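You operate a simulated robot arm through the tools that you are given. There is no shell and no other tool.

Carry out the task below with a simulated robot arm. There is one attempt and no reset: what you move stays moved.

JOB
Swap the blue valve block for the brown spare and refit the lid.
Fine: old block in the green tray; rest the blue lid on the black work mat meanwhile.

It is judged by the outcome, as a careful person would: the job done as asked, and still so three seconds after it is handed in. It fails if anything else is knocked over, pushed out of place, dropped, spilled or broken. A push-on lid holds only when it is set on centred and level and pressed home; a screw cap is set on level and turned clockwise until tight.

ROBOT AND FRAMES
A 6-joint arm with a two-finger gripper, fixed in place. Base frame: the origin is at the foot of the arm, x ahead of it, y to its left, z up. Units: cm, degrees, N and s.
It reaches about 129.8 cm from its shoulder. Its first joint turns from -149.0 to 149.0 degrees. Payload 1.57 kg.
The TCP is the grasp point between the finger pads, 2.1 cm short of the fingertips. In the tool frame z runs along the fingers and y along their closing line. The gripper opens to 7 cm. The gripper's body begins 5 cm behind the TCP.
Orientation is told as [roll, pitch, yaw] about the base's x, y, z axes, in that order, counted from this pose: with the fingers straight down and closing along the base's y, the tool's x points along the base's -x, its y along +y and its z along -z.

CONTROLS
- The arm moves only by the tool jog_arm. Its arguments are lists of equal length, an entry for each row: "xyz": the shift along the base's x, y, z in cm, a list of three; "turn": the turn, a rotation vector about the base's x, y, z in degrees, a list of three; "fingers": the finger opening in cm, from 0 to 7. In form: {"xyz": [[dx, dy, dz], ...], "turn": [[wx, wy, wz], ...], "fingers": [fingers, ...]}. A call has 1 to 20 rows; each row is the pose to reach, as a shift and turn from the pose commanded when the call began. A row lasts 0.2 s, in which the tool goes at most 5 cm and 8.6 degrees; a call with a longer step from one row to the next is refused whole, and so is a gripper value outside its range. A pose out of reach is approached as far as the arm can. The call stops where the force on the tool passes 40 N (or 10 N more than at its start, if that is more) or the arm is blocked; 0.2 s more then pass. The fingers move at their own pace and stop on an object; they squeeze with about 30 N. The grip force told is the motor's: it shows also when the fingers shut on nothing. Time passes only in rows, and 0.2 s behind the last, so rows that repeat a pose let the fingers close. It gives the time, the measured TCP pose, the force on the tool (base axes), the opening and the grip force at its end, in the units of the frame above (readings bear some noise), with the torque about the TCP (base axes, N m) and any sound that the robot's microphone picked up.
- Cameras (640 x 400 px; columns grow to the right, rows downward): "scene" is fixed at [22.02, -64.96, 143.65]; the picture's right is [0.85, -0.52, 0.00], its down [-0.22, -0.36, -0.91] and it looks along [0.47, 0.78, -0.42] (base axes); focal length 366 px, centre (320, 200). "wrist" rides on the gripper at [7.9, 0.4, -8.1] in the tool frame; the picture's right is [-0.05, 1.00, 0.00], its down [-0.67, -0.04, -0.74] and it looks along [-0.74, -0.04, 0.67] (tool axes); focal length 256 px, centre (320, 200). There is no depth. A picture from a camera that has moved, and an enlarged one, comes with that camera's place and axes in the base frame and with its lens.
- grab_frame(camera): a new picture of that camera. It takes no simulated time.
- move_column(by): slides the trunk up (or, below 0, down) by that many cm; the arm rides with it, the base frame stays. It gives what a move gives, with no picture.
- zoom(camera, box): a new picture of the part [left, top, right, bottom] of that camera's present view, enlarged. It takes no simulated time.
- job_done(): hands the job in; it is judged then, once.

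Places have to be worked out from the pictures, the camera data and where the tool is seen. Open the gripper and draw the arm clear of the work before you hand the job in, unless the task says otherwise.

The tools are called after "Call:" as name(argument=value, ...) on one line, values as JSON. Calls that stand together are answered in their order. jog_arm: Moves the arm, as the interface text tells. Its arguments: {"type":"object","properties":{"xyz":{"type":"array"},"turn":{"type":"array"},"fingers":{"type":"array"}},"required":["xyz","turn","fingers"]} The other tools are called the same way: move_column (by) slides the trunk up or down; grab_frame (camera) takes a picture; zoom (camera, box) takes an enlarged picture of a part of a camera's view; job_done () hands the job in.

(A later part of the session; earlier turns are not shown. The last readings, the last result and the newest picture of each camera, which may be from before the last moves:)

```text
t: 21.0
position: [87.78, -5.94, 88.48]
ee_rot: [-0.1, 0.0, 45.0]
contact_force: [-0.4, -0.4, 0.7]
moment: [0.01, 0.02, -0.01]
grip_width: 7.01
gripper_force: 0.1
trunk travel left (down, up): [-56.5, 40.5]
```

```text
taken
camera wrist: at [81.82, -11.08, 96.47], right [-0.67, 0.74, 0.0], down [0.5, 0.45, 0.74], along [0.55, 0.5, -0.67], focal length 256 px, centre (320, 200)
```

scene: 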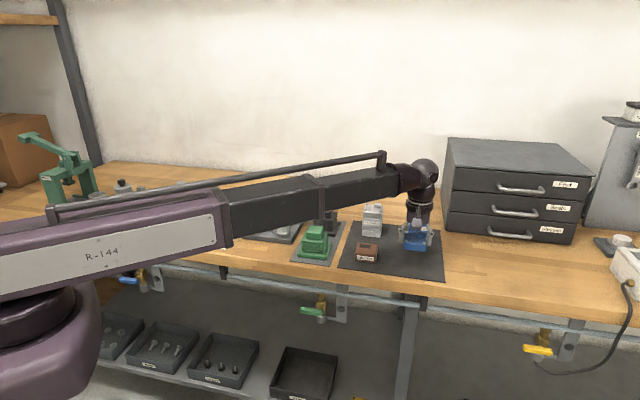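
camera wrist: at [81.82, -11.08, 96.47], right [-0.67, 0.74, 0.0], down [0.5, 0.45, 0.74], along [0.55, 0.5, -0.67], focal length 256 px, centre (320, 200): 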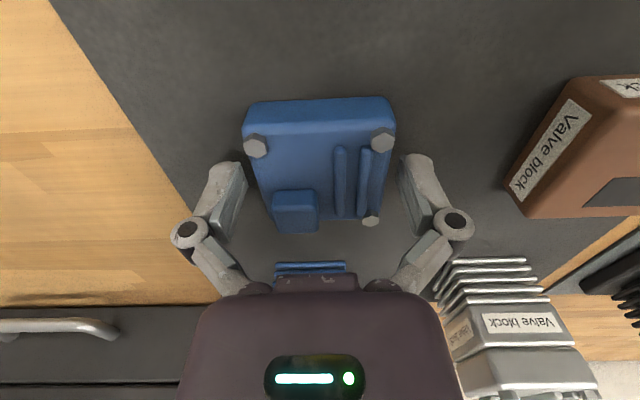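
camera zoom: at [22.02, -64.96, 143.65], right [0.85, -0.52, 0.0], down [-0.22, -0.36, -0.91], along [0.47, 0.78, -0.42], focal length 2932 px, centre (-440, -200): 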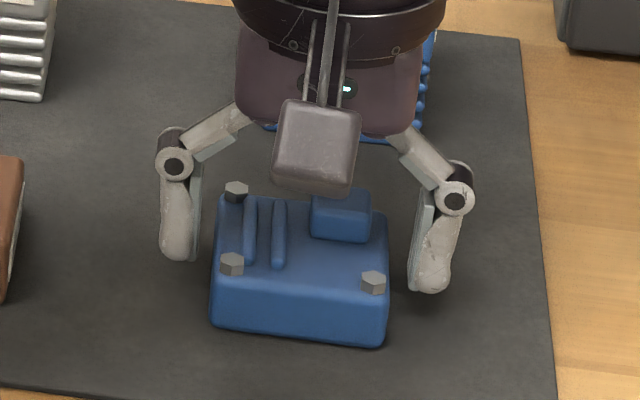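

The lid sits flat on the mat and is released. I'll raise the column, return over the blue block, and check alignment there.

Call:
move_column(by=17)

Call:
jog_arm(xyz=[[2.6, 2.1, 0], [5.3, 4.3, 0], [8, 6.4, 0], [10.57, 8.56, 0], [10.57, 8.56, 0]], turn=[[0, 0, 0], [0, 0, 0], [0, 0, 0], [0, 0, 0], [0, 0, 0]], fingers=[7, 7, 7, 7, 7])

Call:
zoom(camera="wrist", box=[260, 0, 380, 120])

Call:
zoom(camera="scene", box=[340, 195, 450, 285])

```text
t: 22.9
position: [87.72, -5.78, 105.31]
ee_rot: [0.0, -0.1, 45.0]
contact_force: [0.1, 0.7, 0.1]
moment: [0.02, -0.01, 0.0]
grip_width: 7.02
gripper_force: 0.0
trunk travel left (down, up): [-73.5, 23.5]
```

```text
t: 24.1
position: [98.18, 2.88, 105.45]
ee_rot: [0.0, 0.0, 44.9]
contact_force: [0.3, -0.5, -0.2]
moment: [0.01, -0.01, -0.03]
grip_width: 7.01
gripper_force: 0.1
trunk travel left (down, up): [-73.5, 23.5]
```

```text
3.33 times, centred on (320, 60) of wrist
camera zoom: at [92.31, -2.4, 113.49], right [-0.67, 0.74, 0.0], down [0.5, 0.45, 0.74], along [0.55, 0.5, -0.67], focal length 853 px, centre (320, 667)
```

zoom: 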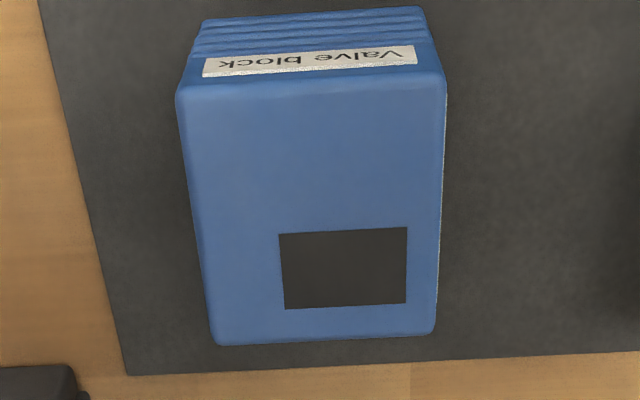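

```text
4.44 times, centred on (395, 240) of scene
camera zoom: at [22.02, -64.96, 143.65], right [0.85, -0.52, 0.0], down [-0.22, -0.36, -0.91], along [0.47, 0.78, -0.42], focal length 1629 px, centre (-13, 22)
```

zoom: 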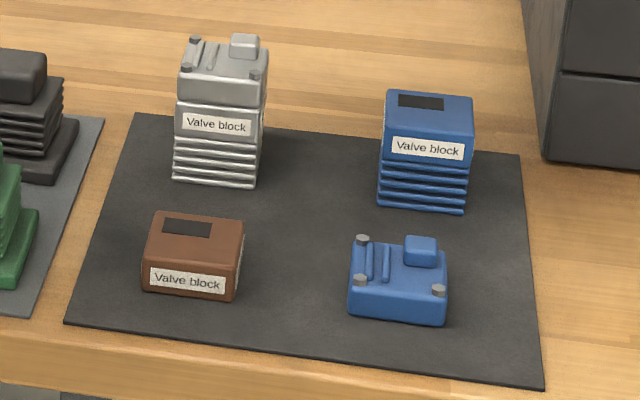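

The block is a 5.7 cm square centred under the TCP at (98.2, 2.98). I'll descend so the pads cover only the labelled section (tip z≈89.7), then check before gripping.

Call:
move_column(by=-13.5)

Call:
zoom(camera="scene", box=[395, 205, 445, 250])

Call:
grab_frame(camera="wrist")

```text
t: 25.8
position: [98.25, 2.78, 91.89]
ee_rot: [0.0, 0.1, 44.9]
contact_force: [-1.0, 0.2, 0.3]
moment: [0.02, -0.01, 0.0]
grip_width: 7.01
gripper_force: 0.1
trunk travel left (down, up): [-60.0, 37.0]
```

```text
8.89 times, centred on (420, 228) of scene
camera zoom: at [22.02, -64.96, 143.65], right [0.85, -0.52, 0.0], down [-0.22, -0.36, -0.91], along [0.47, 0.78, -0.42], focal length 3258 px, centre (-569, -44)
```

zoom: 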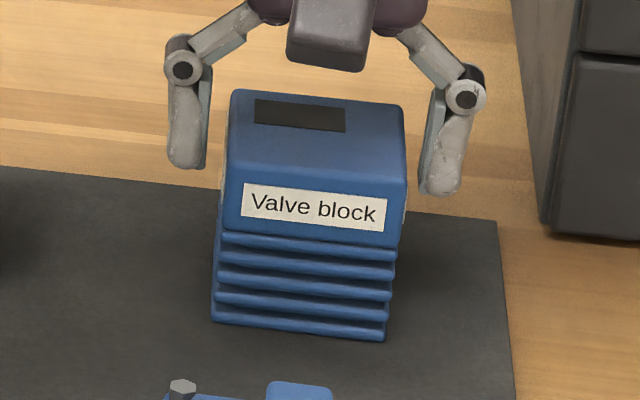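

```text
taken
camera wrist: at [92.32, -2.42, 99.98], right [-0.67, 0.74, 0.0], down [0.5, 0.45, 0.74], along [0.55, 0.5, -0.67], focal length 256 px, centre (320, 200)
```

wrist: 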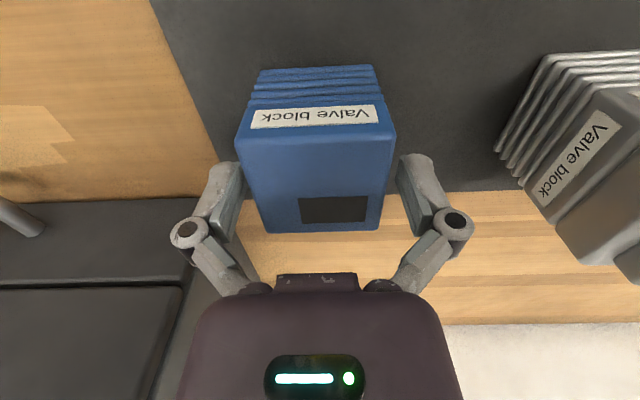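

The tips are above the first fin. I'll close on the block and lift 1 cm as a test.

Call:
jog_arm(xyz=[[0, 0, 0], [0, 0, 0], [0, 0, 0], [0, 0, 0]], turn=[[0, 0, 0], [0, 0, 0], [0, 0, 0], [0, 0, 0]], fingers=[6, 5, 4, 4])

Call:
move_column(by=1)

Call:
zoom(camera="scene", box=[395, 205, 445, 250])

Call:
grab_frame(camera="wrist")

```text
t: 26.8
position: [98.2, 2.78, 91.87]
ee_rot: [0.0, 0.0, 45.0]
contact_force: [0.8, -0.4, 3.0]
moment: [-0.02, -0.02, 0.0]
grip_width: 5.75
gripper_force: 29.7
trunk travel left (down, up): [-60.0, 37.0]
```

```text
t: 27.3
position: [98.29, 2.81, 92.73]
ee_rot: [0.1, 0.0, 45.0]
contact_force: [-0.3, -0.1, -2.6]
moment: [-0.01, -0.03, -0.03]
grip_width: 5.75
gripper_force: 29.4
trunk travel left (down, up): [-61.0, 36.0]
```

```text
8.89 times, centred on (420, 228) of scene
camera zoom: at [22.02, -64.96, 143.65], right [0.85, -0.52, 0.0], down [-0.22, -0.36, -0.91], along [0.47, 0.78, -0.42], focal length 3258 px, centre (-569, -44)
```

zoom: 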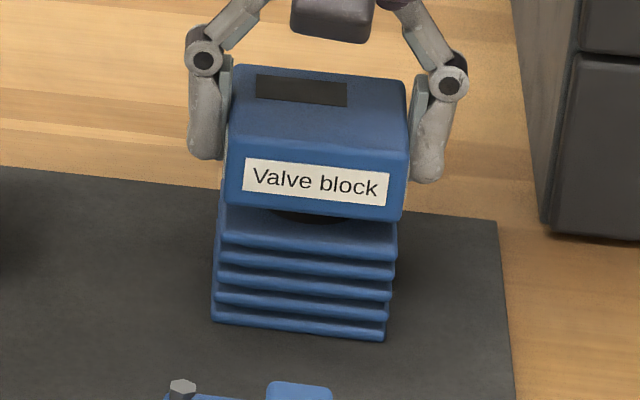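

```text
taken
camera wrist: at [92.36, -2.41, 100.94], right [-0.67, 0.74, 0.0], down [0.5, 0.45, 0.74], along [0.55, 0.5, -0.67], focal length 256 px, centre (320, 200)
```

wrist: 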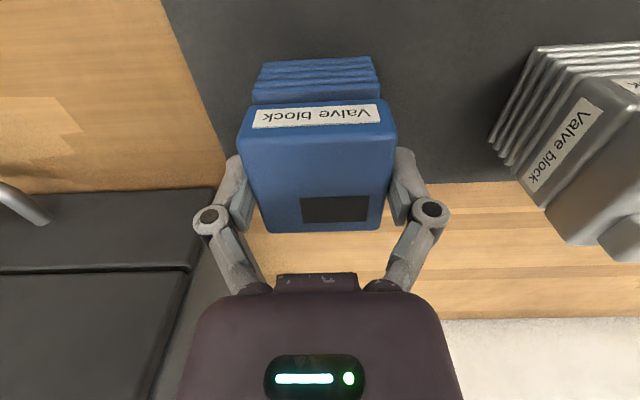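

The block comes away cleanly from the finned base, and there's a dark feature on top of the base. I'll raise it and inspect the base.

Call:
move_column(by=16)

Call:
zoom(camera="scene", box=[395, 150, 445, 250])

Call:
zoom(camera="scene", box=[400, 220, 440, 250])

Call:
grab_frame(camera="scene")

```text
t: 29.2
position: [98.28, 2.87, 108.81]
ee_rot: [0.0, -0.1, 45.0]
contact_force: [0.4, -0.2, -2.1]
moment: [-0.02, -0.05, 0.02]
grip_width: 5.75
gripper_force: 29.9
trunk travel left (down, up): [-77.0, 20.0]
```

```text
4.00 times, centred on (420, 200) of scene
camera zoom: at [22.02, -64.96, 143.65], right [0.85, -0.52, 0.0], down [-0.22, -0.36, -0.91], along [0.47, 0.78, -0.42], focal length 1466 px, centre (-80, 200)
```

zoom: 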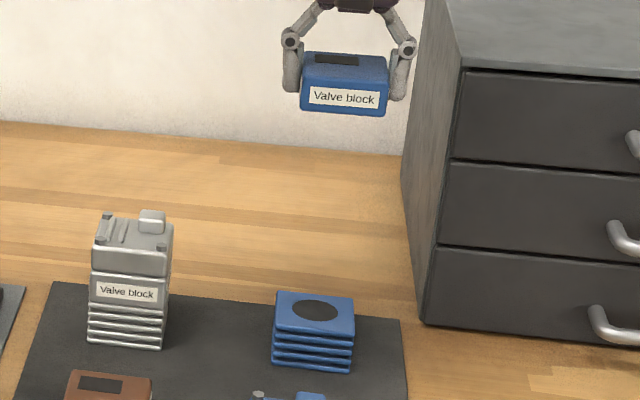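

```text
13.33 times, centred on (420, 235) of scene
camera zoom: at [22.02, -64.96, 143.65], right [0.85, -0.52, 0.0], down [-0.22, -0.36, -0.91], along [0.47, 0.78, -0.42], focal length 4887 px, centre (-1013, -267)
```

zoom: 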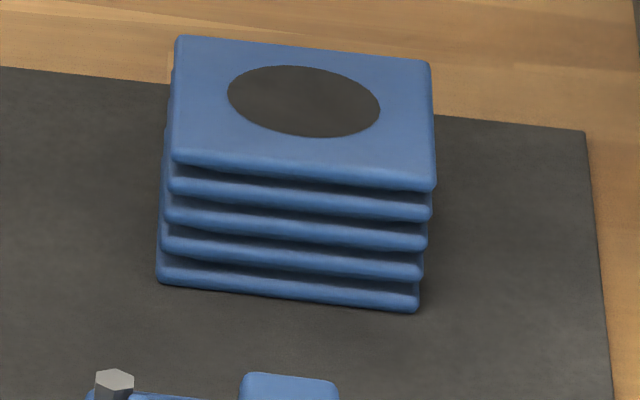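

```text
taken
```

scene: 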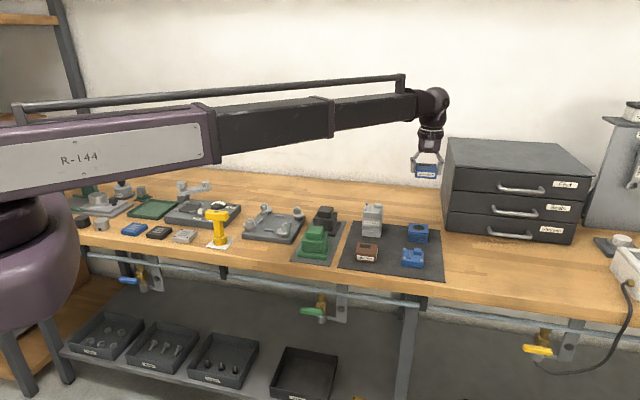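

The base is intact, with a flat top and a round port mark. The tray centre works out at about (31.4, 63.5), so I'll carry the block there high over the bench in two legs.

Call:
jog_arm(xyz=[[-3.3, 3.0, 0], [-6.6, 6.0, 0], [-9.9, 9.0, 0], [-13.2, 12.0, 0], [-16.5, 15.0, 0], [-19.8, 18.0, 0], [-23.1, 21.0, 0], [-26.4, 24.0, 0], [-29.7, 27.0, 0], [-33, 30, 0], [-33, 30, 0]], turn=[[0, 0, 0], [0, 0, 0], [0, 0, 0], [0, 0, 0], [0, 0, 0], [0, 0, 0], [0, 0, 0], [0, 0, 0], [0, 0, 0], [0, 0, 0], [0, 0, 0]], fingers=[4, 4, 4, 4, 4, 4, 4, 4, 4, 4, 4])

Call:
grab_frame(camera="scene")

Call:
grab_frame(camera="wrist")

```text
t: 31.6
position: [65.15, 32.86, 108.85]
ee_rot: [0.0, 0.1, 45.0]
contact_force: [-0.4, -0.4, -2.9]
moment: [-0.03, 0.0, 0.01]
grip_width: 5.75
gripper_force: 29.9
trunk travel left (down, up): [-77.0, 20.0]
```

```text
taken
```

scene: 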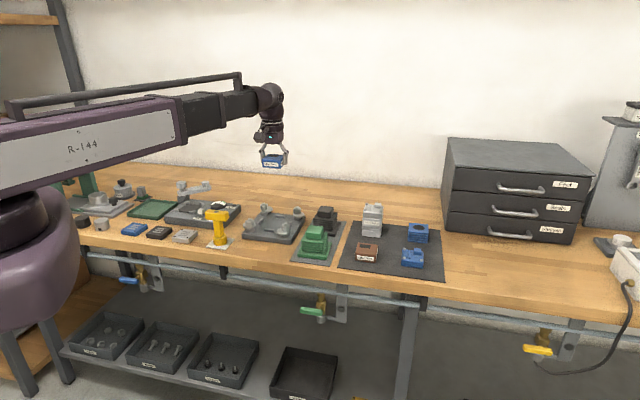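

```text
taken
camera wrist: at [59.31, 27.58, 116.95], right [-0.67, 0.74, 0.0], down [0.5, 0.45, 0.74], along [0.55, 0.5, -0.67], focal length 256 px, centre (320, 200)
```

wrist: 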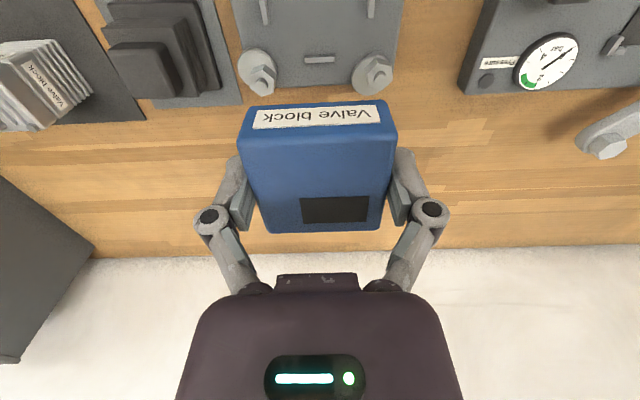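

The carry is steady and clear of everything. Now the second leg to above the tray.

Call:
jog_arm(xyz=[[-3.38, 3.06, 0], [-6.76, 6.12, 0], [-10.14, 9.18, 0], [-13.52, 12.24, 0], [-16.9, 15.3, 0], [-20.28, 18.36, 0], [-23.66, 21.42, 0], [-27.04, 24.48, 0], [-30.4, 27.54, 0], [-33.8, 30.6, 0], [-33.8, 30.6, 0]], turn=[[0, 0, 0], [0, 0, 0], [0, 0, 0], [0, 0, 0], [0, 0, 0], [0, 0, 0], [0, 0, 0], [0, 0, 0], [0, 0, 0], [0, 0, 0], [0, 0, 0]], fingers=[4, 4, 4, 4, 4, 4, 4, 4, 4, 4, 4])

Call:
grab_frame(camera="scene")

Call:
grab_frame(camera="wrist")

```text
t: 34.0
position: [31.45, 63.43, 108.76]
ee_rot: [0.0, 0.0, 45.1]
contact_force: [0.1, -0.2, -1.4]
moment: [-0.01, -0.01, 0.0]
grip_width: 5.75
gripper_force: 29.9
trunk travel left (down, up): [-77.0, 20.0]
```

```text
taken
```

scene: 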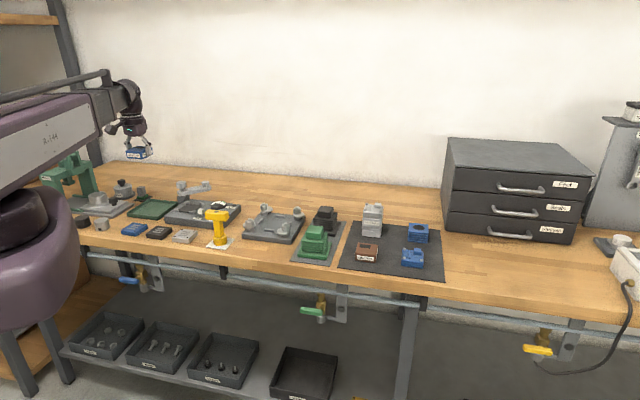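

```text
taken
camera wrist: at [25.5, 58.06, 116.97], right [-0.67, 0.74, 0.0], down [0.5, 0.45, 0.74], along [0.55, 0.5, -0.67], focal length 256 px, centre (320, 200)
```

wrist: 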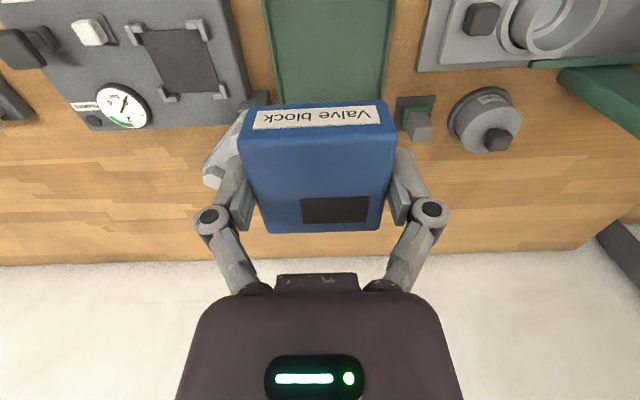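

The tray spans v≈17.5–30.5 in bench coordinates, so I'll shift slightly to (30.8, 64.2). Then I'll lower partway and check clearance to the clamp lever.

Call:
jog_arm(xyz=[[-0.6, 0.75, 0], [-0.6, 0.75, 0]], turn=[[0, 0, 0], [0, 0, 0]], fingers=[4, 4])

Call:
move_column(by=-12)

Call:
grab_frame(camera="scene")

Call:
zoom(camera="scene", box=[90, 140, 220, 240])

Call:
grab_frame(camera="wrist")

```text
t: 34.6
position: [30.79, 64.14, 108.89]
ee_rot: [0.0, 0.0, 44.9]
contact_force: [-0.2, 0.4, -2.1]
moment: [0.0, 0.03, 0.01]
grip_width: 5.73
gripper_force: 30.3
trunk travel left (down, up): [-77.0, 20.0]
```

```text
t: 36.1
position: [30.87, 64.15, 96.76]
ee_rot: [0.0, 0.0, 45.1]
contact_force: [-0.5, 0.5, -2.4]
moment: [-0.02, 0.0, -0.01]
grip_width: 5.75
gripper_force: 30.4
trunk travel left (down, up): [-65.0, 32.0]
```

```text
taken
```

scene: 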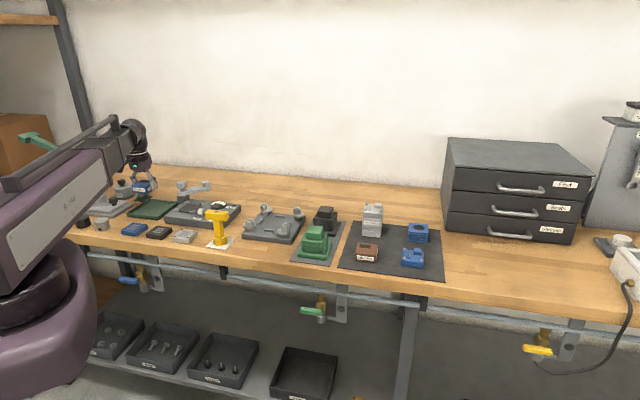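

```text
4.00 times, centred on (155, 190) of scene
camera zoom: at [22.02, -64.96, 143.65], right [0.85, -0.52, 0.0], down [-0.22, -0.36, -0.91], along [0.47, 0.78, -0.42], focal length 1466 px, centre (980, 240)
```

zoom: 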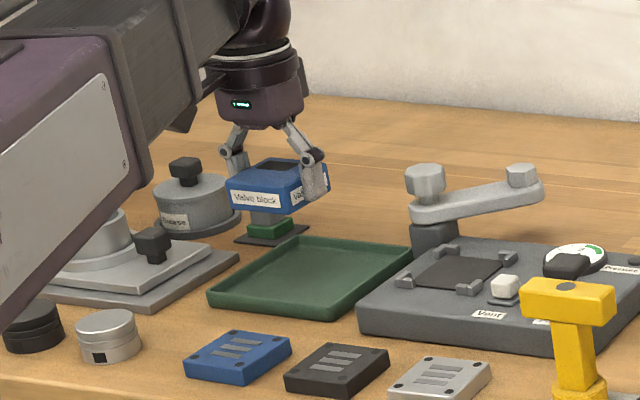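

```text
taken
camera wrist: at [24.92, 58.82, 104.97], right [-0.67, 0.74, 0.0], down [0.5, 0.45, 0.74], along [0.55, 0.5, -0.67], focal length 256 px, centre (320, 200)
```

wrist: 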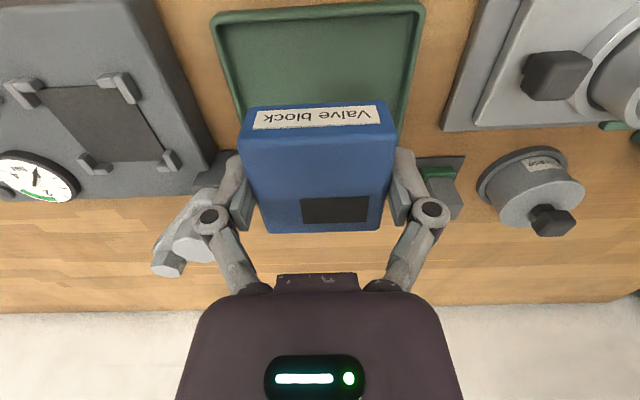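

The wrist view puts the tray's near rim at u≈62.7, so its centre is further back than I placed the block. I'll shift 0.9 cm in both x and y, then lower to just above the tray floor.

Call:
jog_arm(xyz=[[0.9, 0.9, 0], [0.9, 0.9, 0]], turn=[[0, 0, 0], [0, 0, 0]], fingers=[4, 4])

Call:
move_column(by=-5)

Call:
zoom(camera="scene", box=[90, 150, 220, 240])

Call:
grab_frame(camera="wrist")

```text
t: 36.7
position: [31.69, 64.97, 96.85]
ee_rot: [0.0, 0.0, 44.9]
contact_force: [0.8, 0.4, -2.6]
moment: [-0.01, 0.02, -0.02]
grip_width: 5.75
gripper_force: 30.1
trunk travel left (down, up): [-65.0, 32.0]
```

```text
t: 37.6
position: [31.64, 64.87, 91.88]
ee_rot: [0.0, 0.0, 45.0]
contact_force: [-0.4, 0.3, -1.9]
moment: [0.0, 0.02, 0.01]
grip_width: 5.74
gripper_force: 30.3
trunk travel left (down, up): [-60.0, 37.0]
```

```text
4.44 times, centred on (155, 195) of scene
camera zoom: at [22.02, -64.96, 143.65], right [0.85, -0.52, 0.0], down [-0.22, -0.36, -0.91], along [0.47, 0.78, -0.42], focal length 1629 px, centre (1053, 222)
```

zoom: 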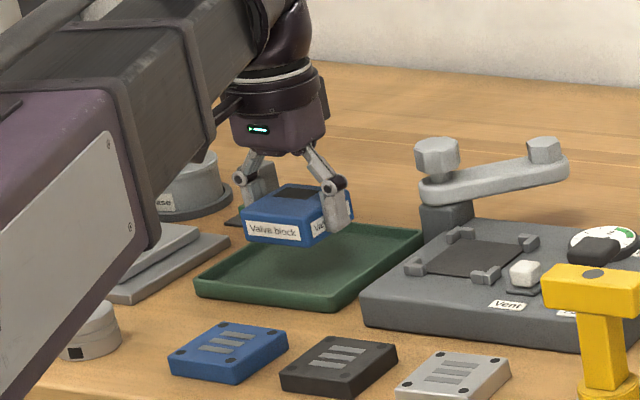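

```text
taken
camera wrist: at [25.82, 59.65, 99.97], right [-0.67, 0.74, 0.0], down [0.5, 0.45, 0.74], along [0.55, 0.5, -0.67], focal length 256 px, centre (320, 200)
```

wrist: 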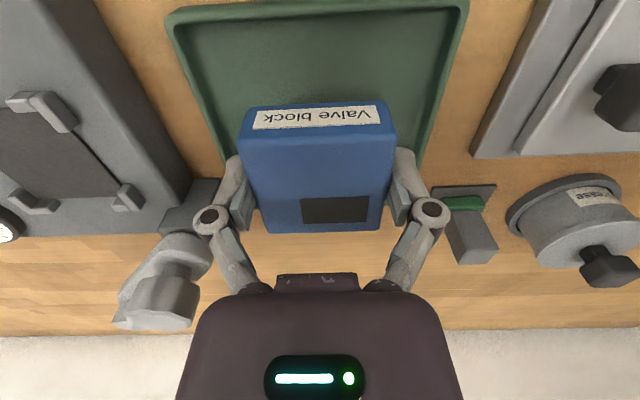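

The block is inside the tray outline with margin all round. I'll lower 2.3 cm, then go in small steps until contact.

Call:
move_column(by=-2.3)

Call:
move_column(by=-0.3)

Call:
move_column(by=-0.2)

```text
t: 38.3
position: [31.69, 64.91, 89.53]
ee_rot: [-0.1, 0.0, 45.0]
contact_force: [-0.5, 0.2, -2.4]
moment: [-0.02, 0.01, 0.01]
grip_width: 5.76
gripper_force: 29.9
trunk travel left (down, up): [-57.7, 39.3]
```

```text
t: 38.8
position: [31.7, 64.9, 89.08]
ee_rot: [0.0, 0.0, 45.0]
contact_force: [-0.2, 0.1, -1.7]
moment: [0.02, 0.03, 0.02]
grip_width: 5.75
gripper_force: 30.2
trunk travel left (down, up): [-57.4, 39.6]
```

```text
t: 39.3
position: [31.86, 64.87, 88.98]
ee_rot: [-0.1, 0.0, 45.0]
contact_force: [-0.7, 0.3, -1.6]
moment: [0.0, -0.01, -0.03]
grip_width: 5.75
gripper_force: 30.1
trunk travel left (down, up): [-57.2, 39.8]
```

No contact yet at about 89.05. I'll continue in small steps.

Call:
move_column(by=-0.2)

Call:
move_column(by=-0.15)

Call:
zoom(camera="scene", box=[120, 180, 190, 230])

```text
t: 39.8
position: [31.75, 65.01, 88.71]
ee_rot: [0.1, 0.0, 45.1]
contact_force: [0.2, 0.3, -2.4]
moment: [0.03, -0.01, -0.03]
grip_width: 5.77
gripper_force: 30.2
trunk travel left (down, up): [-57.0, 40.0]
```

```text
t: 40.3
position: [31.74, 65.01, 88.72]
ee_rot: [0.0, 0.0, 45.0]
contact_force: [-0.3, 0.3, -2.8]
moment: [0.01, 0.02, -0.02]
grip_width: 5.75
gripper_force: 30.0
trunk travel left (down, up): [-56.8, 40.2]
```

```text
8.00 times, centred on (155, 205) of scene
camera zoom: at [22.02, -64.96, 143.65], right [0.85, -0.52, 0.0], down [-0.22, -0.36, -0.91], along [0.47, 0.78, -0.42], focal length 2932 px, centre (1640, 160)
```

zoom: 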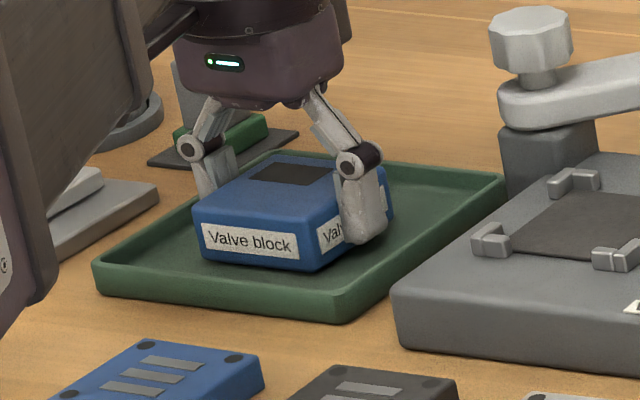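

The block is well placed in the tray and just above its floor. A few more small steps down.

Call:
move_column(by=-0.15)

Call:
move_column(by=-0.1)

Call:
move_column(by=-0.1)

```text
t: 40.9
position: [31.79, 64.96, 88.44]
ee_rot: [0.0, 0.0, 45.0]
contact_force: [-0.3, 0.7, -2.0]
moment: [0.02, -0.02, 0.01]
grip_width: 5.76
gripper_force: 30.3
trunk travel left (down, up): [-56.7, 40.3]
```

```text
t: 41.4
position: [31.82, 65.0, 88.57]
ee_rot: [0.0, 0.0, 44.9]
contact_force: [0.1, 1.1, 4.2]
moment: [-0.05, 0.02, -0.02]
grip_width: 5.73
gripper_force: 30.2
trunk travel left (down, up): [-56.6, 40.4]
```

```text
t: 41.9
position: [31.67, 64.86, 88.37]
ee_rot: [-0.1, -0.1, 45.0]
contact_force: [2.2, 5.0, 16.4]
moment: [0.1, -0.06, -0.01]
grip_width: 5.78
gripper_force: 29.9
trunk travel left (down, up): [-56.5, 40.5]
```

The block is on the tray floor (+16 N). I'll ease up 0.1 cm, open, and retract.

Call:
move_column(by=0.12)

Call:
jog_arm(xyz=[[0, 0, 0], [0, 0, 0], [0, 0, 0], [0, 0, 0]], turn=[[0, 0, 0], [0, 0, 0], [0, 0, 0], [0, 0, 0]], fingers=[6, 6.5, 7, 7])

Call:
move_column(by=20)

Call:
zoom(camera="scene", box=[90, 140, 220, 240])

Call:
grab_frame(camera="wrist")

```text
t: 42.4
position: [31.71, 64.86, 88.42]
ee_rot: [0.1, 0.0, 45.0]
contact_force: [-0.2, 0.4, -1.2]
moment: [0.05, 0.0, 0.06]
grip_width: 5.74
gripper_force: 30.2
trunk travel left (down, up): [-56.6, 40.4]
```

```text
t: 43.4
position: [31.64, 64.9, 88.38]
ee_rot: [-0.1, 0.0, 45.0]
contact_force: [0.8, -0.4, -0.5]
moment: [0.02, 0.0, 0.01]
grip_width: 7.01
gripper_force: 0.1
trunk travel left (down, up): [-56.6, 40.4]
```

```text
t: 45.5
position: [31.7, 64.81, 108.4]
ee_rot: [0.0, 0.0, 45.0]
contact_force: [0.5, -0.8, -0.3]
moment: [-0.01, -0.03, -0.02]
grip_width: 6.98
gripper_force: 0.1
trunk travel left (down, up): [-76.6, 20.4]
```

```text
4.00 times, centred on (155, 190) of scene
camera zoom: at [22.02, -64.96, 143.65], right [0.85, -0.52, 0.0], down [-0.22, -0.36, -0.91], along [0.47, 0.78, -0.42], focal length 1466 px, centre (980, 240)
```

zoom: 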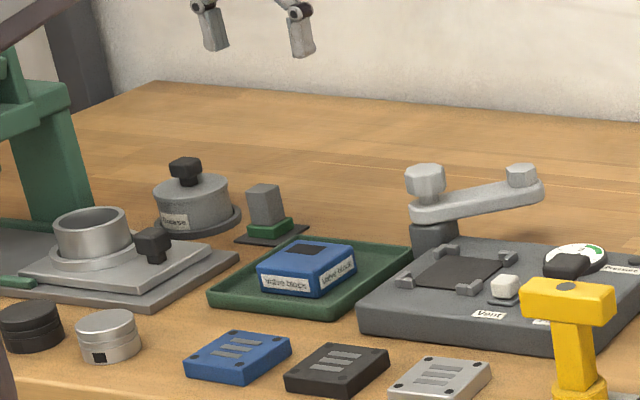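

```text
taken
camera wrist: at [25.81, 59.66, 116.58], right [-0.67, 0.74, 0.0], down [0.5, 0.45, 0.74], along [0.55, 0.5, -0.67], focal length 256 px, centre (320, 200)
```

wrist: 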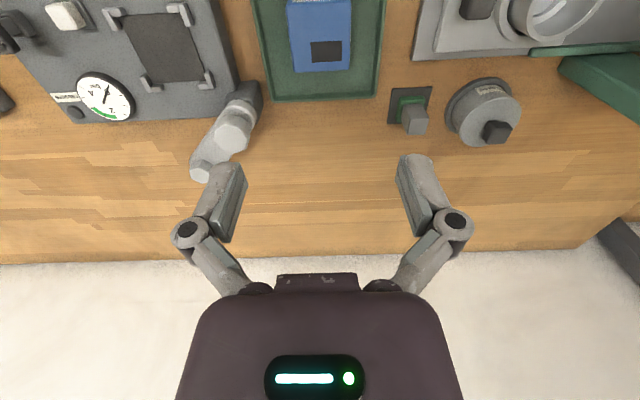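

The blue block is lying level in the tray. I'll travel to above the brown spare, estimated at (78.4, 3.0).

Call:
jog_arm(xyz=[[2.6, -3.44, 0], [5.2, -6.88, 0], [7.8, -10.33, 0], [10.4, -13.77, 0], [13, -17.2, 0], [15.6, -20.65, 0], [18.2, -24.1, 0], [20.75, -27.53, 0], [23.35, -30.98, 0], [25.95, -34.4, 0], [28.5, -37.9, 0], [31.1, -41.3, 0], [33.7, -44.75, 0], [36.3, -48.2, 0], [38.9, -51.6, 0], [41.5, -55.1, 0], [44.1, -58.5, 0], [46.7, -61.95, 0], [46.7, -61.95, 0]], turn=[[0, 0, 0], [0, 0, 0], [0, 0, 0], [0, 0, 0], [0, 0, 0], [0, 0, 0], [0, 0, 0], [0, 0, 0], [0, 0, 0], [0, 0, 0], [0, 0, 0], [0, 0, 0], [0, 0, 0], [0, 0, 0], [0, 0, 0], [0, 0, 0], [0, 0, 0], [0, 0, 0], [0, 0, 0]], fingers=[7, 7, 7, 7, 7, 7, 7, 7, 7, 7, 7, 7, 7, 7, 7, 7, 7, 7, 7])

Call:
grab_frame(camera="wrist")

Call:
zoom(camera="wrist", box=[250, 0, 400, 110])

Call:
grab_frame(camera="scene")

```text
t: 49.5
position: [78.55, 3.1, 108.4]
ee_rot: [-0.1, 0.0, 45.1]
contact_force: [-0.1, 0.5, 0.4]
moment: [-0.01, -0.03, 0.02]
grip_width: 7.03
gripper_force: 0.1
out of reach, approached as far as the arm can: row 15, 18
trunk travel left (down, up): [-76.6, 20.4]
```

```text
taken
camera wrist: at [72.53, -2.16, 116.61], right [-0.67, 0.74, 0.0], down [0.5, 0.45, 0.74], along [0.55, 0.5, -0.67], focal length 256 px, centre (320, 200)
```

wrist: 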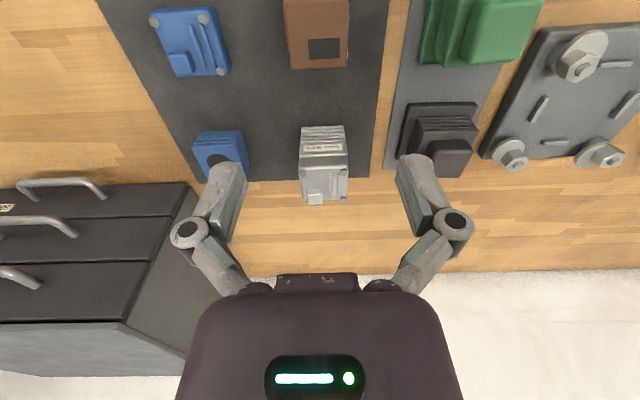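

```text
3.64 times, centred on (325, 55) of wrist
camera zoom: at [72.53, -2.16, 116.61], right [-0.67, 0.74, 0.0], down [0.5, 0.45, 0.74], along [0.55, 0.5, -0.67], focal length 931 px, centre (302, 727)
```

zoom: 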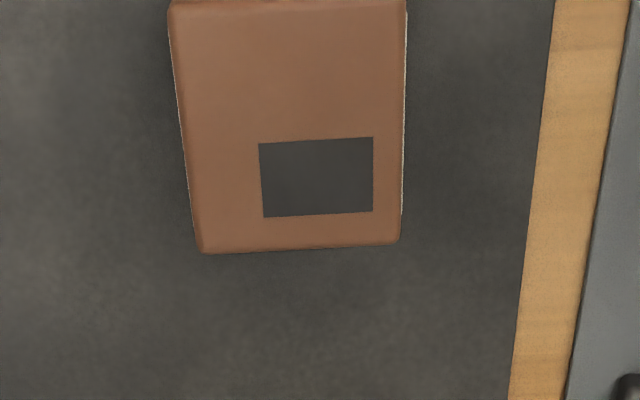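

```text
taken
```

scene: 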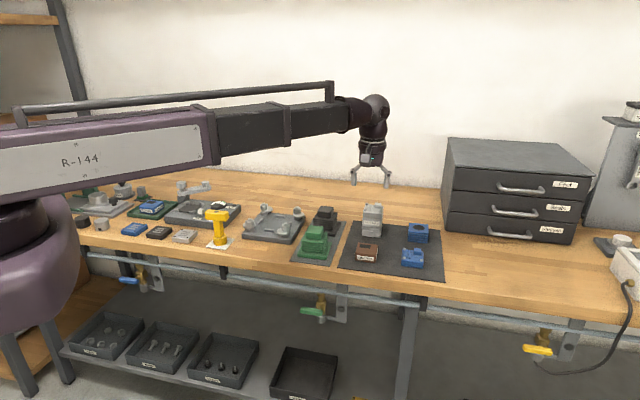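

The brown spare's top measures as 5.75 cm square, centred at (78.33, 2.92) with a yaw of 45°. I'll nudge to match and lower most of the way.

Call:
jog_arm(xyz=[[-0.08, -0.27, 0], [-0.08, -0.27, 0]], turn=[[0, 0, 0], [0, 0, 0]], fingers=[7, 7])

Call:
move_column(by=-15)

Call:
grab_frame(camera="wrist")

Call:
zoom(camera="wrist", box=[230, 30, 410, 170])

Call:
grab_frame(camera="scene")

```text
t: 50.1
position: [78.21, 2.94, 108.45]
ee_rot: [0.0, -0.1, 45.0]
contact_force: [0.1, -0.9, -0.6]
moment: [0.01, -0.04, 0.0]
grip_width: 6.99
gripper_force: 0.1
trunk travel left (down, up): [-76.6, 20.4]
```

```text
t: 51.9
position: [78.27, 2.8, 93.64]
ee_rot: [0.0, -0.1, 45.0]
contact_force: [-1.4, 0.1, -0.3]
moment: [0.01, 0.0, -0.04]
grip_width: 7.0
gripper_force: 0.0
trunk travel left (down, up): [-61.6, 35.4]
```

```text
taken
camera wrist: at [72.46, -2.44, 101.6], right [-0.67, 0.74, 0.0], down [0.5, 0.45, 0.74], along [0.55, 0.5, -0.67], focal length 256 px, centre (320, 200)
```

wrist: 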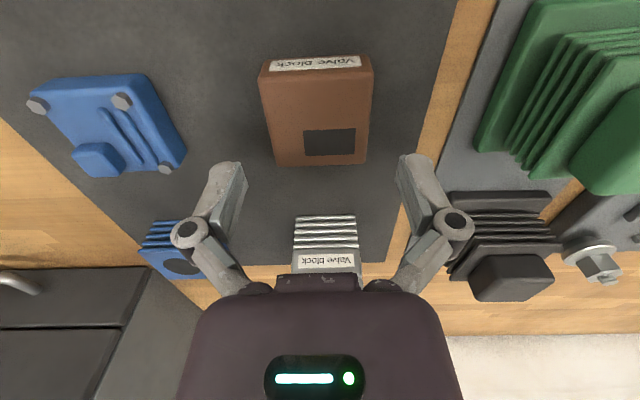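

```text
2.86 times, centred on (320, 100) of wrist
camera zoom: at [72.46, -2.44, 101.6], right [-0.67, 0.74, 0.0], down [0.5, 0.45, 0.74], along [0.55, 0.5, -0.67], focal length 731 px, centre (320, 486)
```

zoom: 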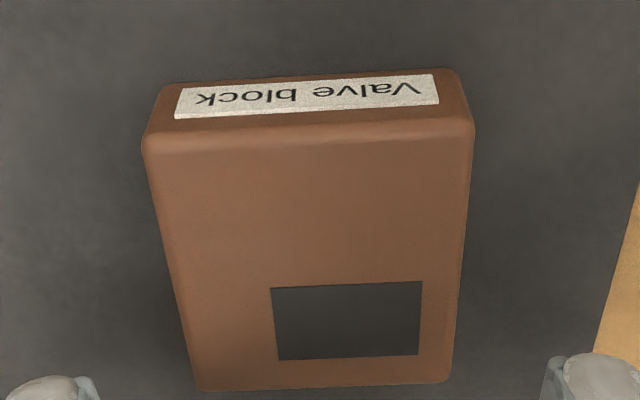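

```text
taken
```

scene: 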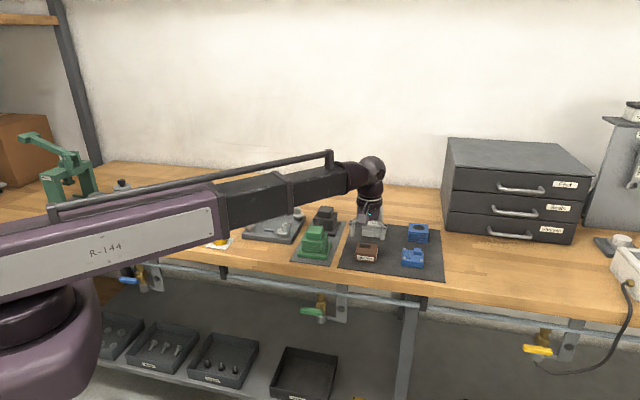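

Centring holds up within 0.15 cm at close range. I'll lower to TCP z≈88.4, close on the brown block, and lift 1 cm.

Call:
move_column(by=-5.05)

Call:
jog_arm(xyz=[[0, 0, 0], [0, 0, 0], [0, 0, 0], [0, 0, 0]], turn=[[0, 0, 0], [0, 0, 0], [0, 0, 0], [0, 0, 0]], fingers=[6, 5, 4, 4])

Call:
zoom(camera="scene", box=[335, 225, 405, 275])

Call:
grab_frame(camera="wrist")

```text
t: 52.8
position: [78.37, 2.78, 88.31]
ee_rot: [0.0, 0.1, 45.1]
contact_force: [0.1, 0.0, -0.3]
moment: [-0.04, 0.01, -0.01]
grip_width: 7.0
gripper_force: 0.1
trunk travel left (down, up): [-56.5, 40.5]
```

```text
t: 53.8
position: [78.45, 2.78, 88.45]
ee_rot: [-0.1, 0.0, 45.0]
contact_force: [3.4, -1.3, 4.9]
moment: [-0.17, -0.24, 0.01]
grip_width: 5.76
gripper_force: 29.5
trunk travel left (down, up): [-56.5, 40.5]
```

```text
8.00 times, centred on (370, 250) of scene
camera zoom: at [22.02, -64.96, 143.65], right [0.85, -0.52, 0.0], down [-0.22, -0.36, -0.91], along [0.47, 0.78, -0.42], focal length 2932 px, centre (-80, -200)
```

zoom: 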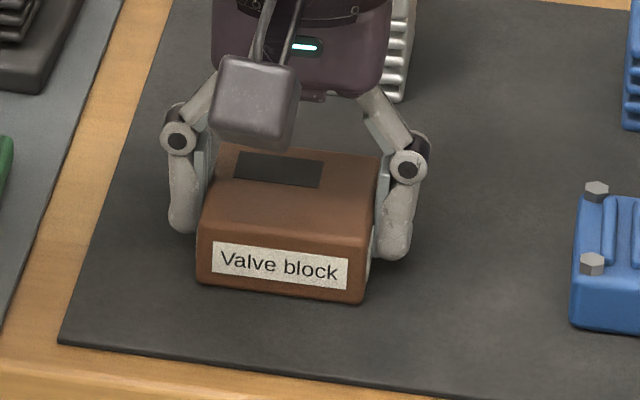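

```text
taken
camera wrist: at [72.47, -2.46, 96.56], right [-0.67, 0.74, 0.0], down [0.5, 0.45, 0.75], along [0.55, 0.5, -0.67], focal length 256 px, centre (320, 200)
```

wrist: 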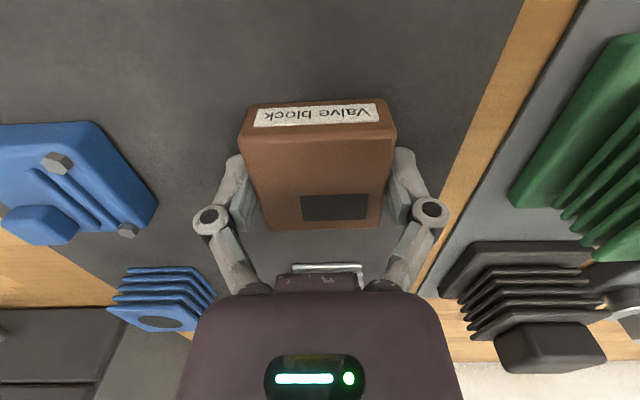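

The brown block is gripped and looks the same in hand as the blue one did. I'll raise it clear and carry it over the finned base.

Call:
move_column(by=1)

Call:
move_column(by=14)

Call:
jog_arm(xyz=[[4, 0.02, 0], [8, 0.02, 0], [12, 0.02, 0], [16, 0.02, 0], [19.85, 0.04, 0], [19.85, 0.04, 0]], turn=[[0, 0, 0], [0, 0, 0], [0, 0, 0], [0, 0, 0], [0, 0, 0], [0, 0, 0]], fingers=[4, 4, 4, 4, 4, 4])

Call:
grab_frame(camera="wrist")

Call:
zoom(camera="scene", box=[340, 160, 450, 280])

```text
t: 54.4
position: [78.41, 2.82, 89.4]
ee_rot: [0.0, 0.0, 44.9]
contact_force: [-0.5, -0.1, -1.9]
moment: [-0.01, -0.02, -0.02]
grip_width: 5.75
gripper_force: 30.1
trunk travel left (down, up): [-57.5, 39.5]
```

```text
t: 56.1
position: [78.36, 2.89, 103.36]
ee_rot: [-0.1, 0.0, 45.0]
contact_force: [-0.1, 0.4, -2.2]
moment: [0.02, -0.01, -0.02]
grip_width: 5.76
gripper_force: 30.0
trunk travel left (down, up): [-71.5, 25.5]
```

```text
t: 57.5
position: [98.02, 2.89, 103.48]
ee_rot: [0.0, 0.0, 44.9]
contact_force: [-0.3, -0.1, -2.3]
moment: [0.0, -0.01, 0.04]
grip_width: 5.74
gripper_force: 30.7
trunk travel left (down, up): [-71.5, 25.5]
```

```text
taken
camera wrist: at [92.11, -2.4, 111.55], right [-0.67, 0.74, 0.0], down [0.5, 0.45, 0.74], along [0.55, 0.5, -0.67], focal length 256 px, centre (320, 200)
```

wrist: 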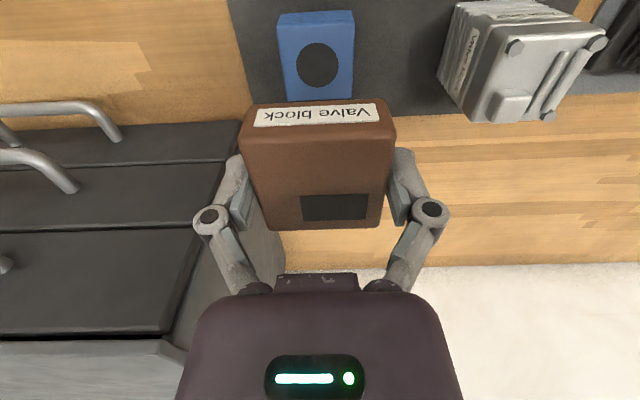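

```text
3.33 times, centred on (395, 220) of scene
camera zoom: at [22.02, -64.96, 143.65], right [0.85, -0.52, 0.0], down [-0.22, -0.36, -0.91], along [0.47, 0.78, -0.42], focal length 1222 px, centre (70, 133)
```

zoom: 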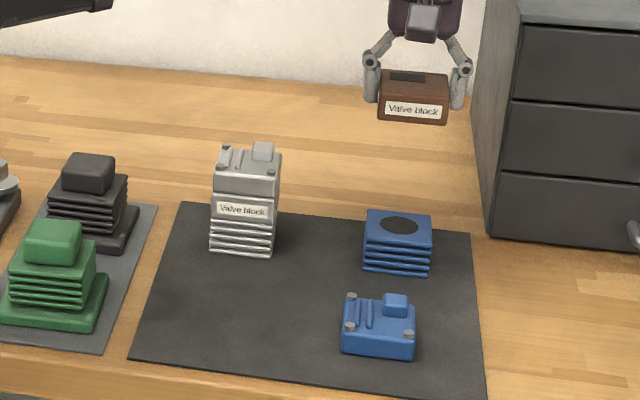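

The camera pose shows I'm 0.2 cm short in x, so I'll correct that. Then I'll lower to about 1 cm above the base and verify alignment visually.

Call:
jog_arm(xyz=[[0.22, 0, 0], [0.22, 0, 0]], turn=[[0, 0, 0], [0, 0, 0]], fingers=[4, 4])

Call:
move_column(by=-10.8)

Call:
grab_frame(camera="wrist")

Call:
zoom(camera="scene", box=[395, 205, 445, 250])

Call:
zoom(camera="wrist", box=[230, 40, 410, 160])

```text
t: 58.1
position: [98.21, 2.9, 103.35]
ee_rot: [0.0, 0.0, 45.0]
contact_force: [-0.1, 0.0, -2.6]
moment: [0.02, -0.01, -0.02]
grip_width: 5.75
gripper_force: 30.2
trunk travel left (down, up): [-71.5, 25.5]
```

```text
t: 59.5
position: [98.32, 2.89, 92.52]
ee_rot: [0.0, 0.1, 45.0]
contact_force: [0.3, -0.2, -1.6]
moment: [0.01, 0.0, 0.0]
grip_width: 5.72
gripper_force: 30.3
trunk travel left (down, up): [-60.7, 36.3]
```

```text
taken
camera wrist: at [92.4, -2.4, 100.73], right [-0.67, 0.74, 0.0], down [0.5, 0.45, 0.74], along [0.55, 0.5, -0.67], focal length 256 px, centre (320, 200)
```

wrist: 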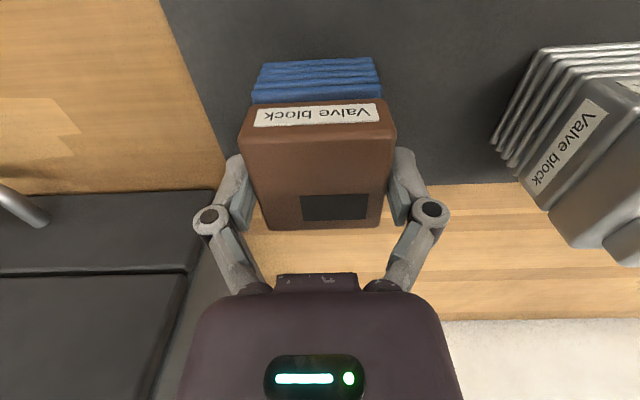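

```text
8.89 times, centred on (420, 228) of scene
camera zoom: at [22.02, -64.96, 143.65], right [0.85, -0.52, 0.0], down [-0.22, -0.36, -0.91], along [0.47, 0.78, -0.42], focal length 3258 px, centre (-569, -44)
```

zoom: 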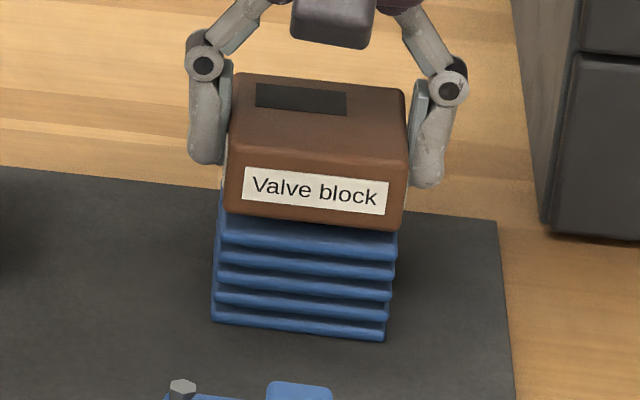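

```text
3.33 times, centred on (320, 100) of wrist
camera zoom: at [92.4, -2.4, 100.73], right [-0.67, 0.74, 0.0], down [0.5, 0.45, 0.74], along [0.55, 0.5, -0.67], focal length 853 px, centre (320, 533)
```

zoom: 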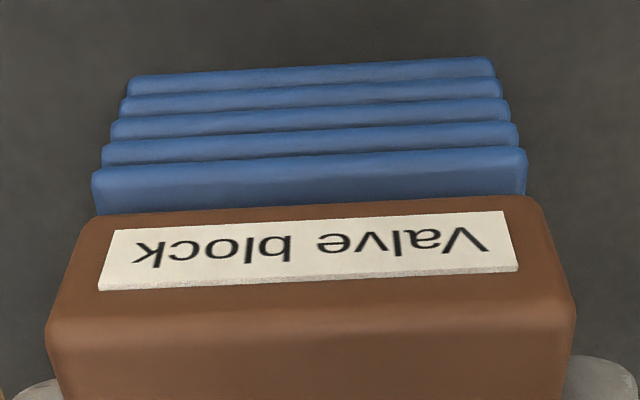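

The label lines up pixel-for-pixel laterally with where the blue block sat, so alignment is good. I'll lower in small steps until contact.

Call:
move_column(by=-0.5)

Call:
move_column(by=-0.1)

Call:
move_column(by=-0.1)

```text
t: 60.0
position: [98.26, 2.91, 92.06]
ee_rot: [0.0, -0.1, 45.1]
contact_force: [-0.1, 0.3, -2.0]
moment: [-0.01, 0.01, -0.03]
grip_width: 5.73
gripper_force: 30.3
trunk travel left (down, up): [-60.2, 36.8]
```

```text
t: 60.5
position: [98.45, 2.87, 92.1]
ee_rot: [0.0, 0.0, 45.1]
contact_force: [2.0, -0.1, 3.1]
moment: [-0.05, -0.1, 0.03]
grip_width: 5.76
gripper_force: 29.7
trunk travel left (down, up): [-60.1, 36.9]
```

```text
t: 61.0
position: [98.17, 2.92, 92.18]
ee_rot: [-0.1, -0.1, 45.1]
contact_force: [6.9, -0.6, 15.1]
moment: [-0.07, -0.08, -0.03]
grip_width: 5.77
gripper_force: 30.6
trunk travel left (down, up): [-60.0, 37.0]
```

Contact came at the column height where the blue block sat, now +15 N, so it's seated on the base. I'll ease off slightly and inspect before releasing.

Call:
move_column(by=0.1)

Call:
zoom(camera="scene", box=[395, 205, 445, 250])

Call:
zoom(camera="wrist", box=[230, 40, 410, 160])

```text
t: 61.5
position: [98.25, 2.95, 92.03]
ee_rot: [0.1, 0.0, 44.9]
contact_force: [2.6, 0.4, 6.3]
moment: [0.0, -0.22, -0.01]
grip_width: 5.75
gripper_force: 29.5
trunk travel left (down, up): [-60.1, 36.9]
```

```text
8.89 times, centred on (420, 228) of scene
camera zoom: at [22.02, -64.96, 143.65], right [0.85, -0.52, 0.0], down [-0.22, -0.36, -0.91], along [0.47, 0.78, -0.42], focal length 3258 px, centre (-569, -44)
```

zoom: 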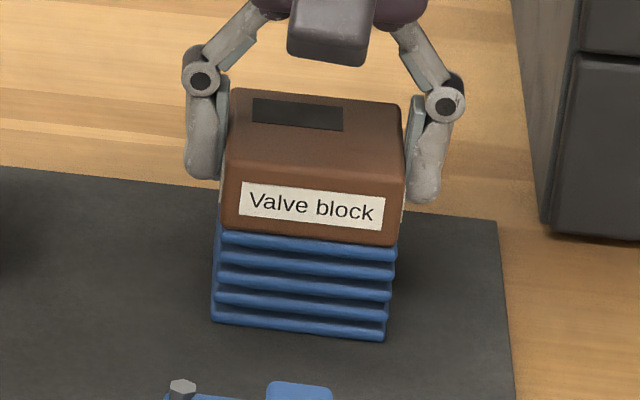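

```text
3.33 times, centred on (320, 100) of wrist
camera zoom: at [92.34, -2.4, 100.16], right [-0.67, 0.74, 0.0], down [0.5, 0.45, 0.74], along [0.55, 0.5, -0.67], focal length 853 px, centre (320, 533)
```

zoom: 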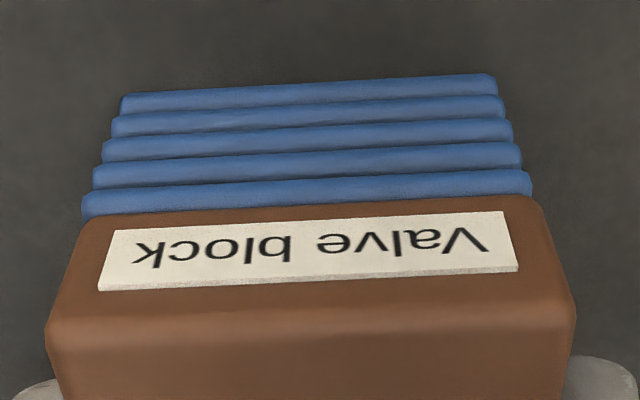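

The spare sits within 0.1 cm of where the blue block was. I'll release it and rise.

Call:
jog_arm(xyz=[[0, 0, 0], [0, 0, 0], [0, 0, 0], [0, 0, 0]], turn=[[0, 0, 0], [0, 0, 0], [0, 0, 0], [0, 0, 0]], fingers=[6, 6.5, 7, 7])

Call:
move_column(by=13.4)

Call:
zoom(camera="wrist", box=[260, 0, 380, 120])

Call:
zoom(camera="scene", box=[395, 205, 445, 250])

```text
t: 62.5
position: [98.28, 2.9, 92.02]
ee_rot: [-0.1, 0.0, 44.9]
contact_force: [0.5, 0.1, -0.3]
moment: [-0.01, 0.0, -0.02]
grip_width: 7.0
gripper_force: 0.0
trunk travel left (down, up): [-60.1, 36.9]
```

```text
t: 64.2
position: [98.24, 2.9, 105.39]
ee_rot: [0.0, -0.1, 45.0]
contact_force: [0.0, -0.2, 0.1]
moment: [0.0, 0.01, 0.01]
grip_width: 7.01
gripper_force: 0.0
trunk travel left (down, up): [-73.5, 23.5]
```

```text
3.33 times, centred on (320, 60) of wrist
camera zoom: at [92.4, -2.4, 113.53], right [-0.67, 0.74, 0.0], down [0.5, 0.45, 0.74], along [0.55, 0.5, -0.67], focal length 853 px, centre (320, 667)
```

zoom: 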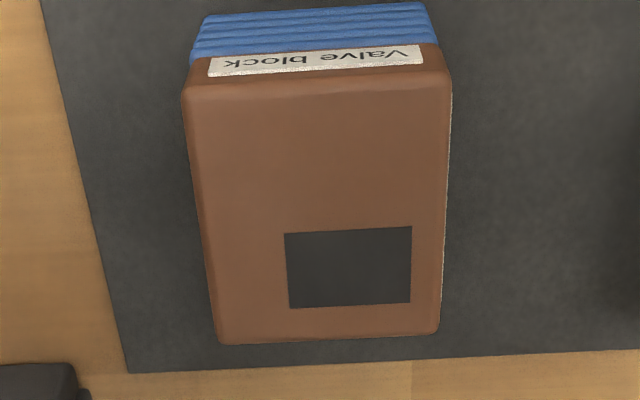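

```text
8.89 times, centred on (420, 228) of scene
camera zoom: at [22.02, -64.96, 143.65], right [0.85, -0.52, 0.0], down [-0.22, -0.36, -0.91], along [0.47, 0.78, -0.42], focal length 3258 px, centre (-569, -44)
```

zoom: 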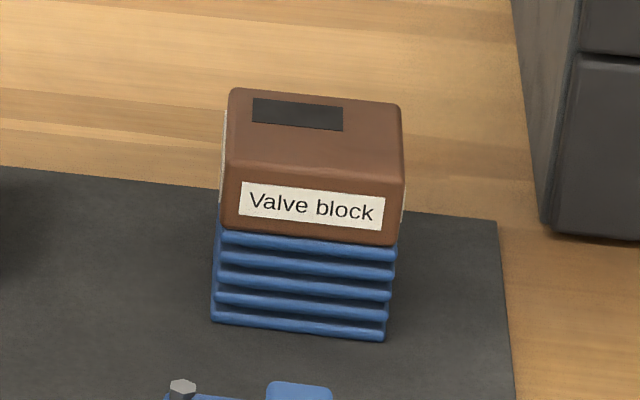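

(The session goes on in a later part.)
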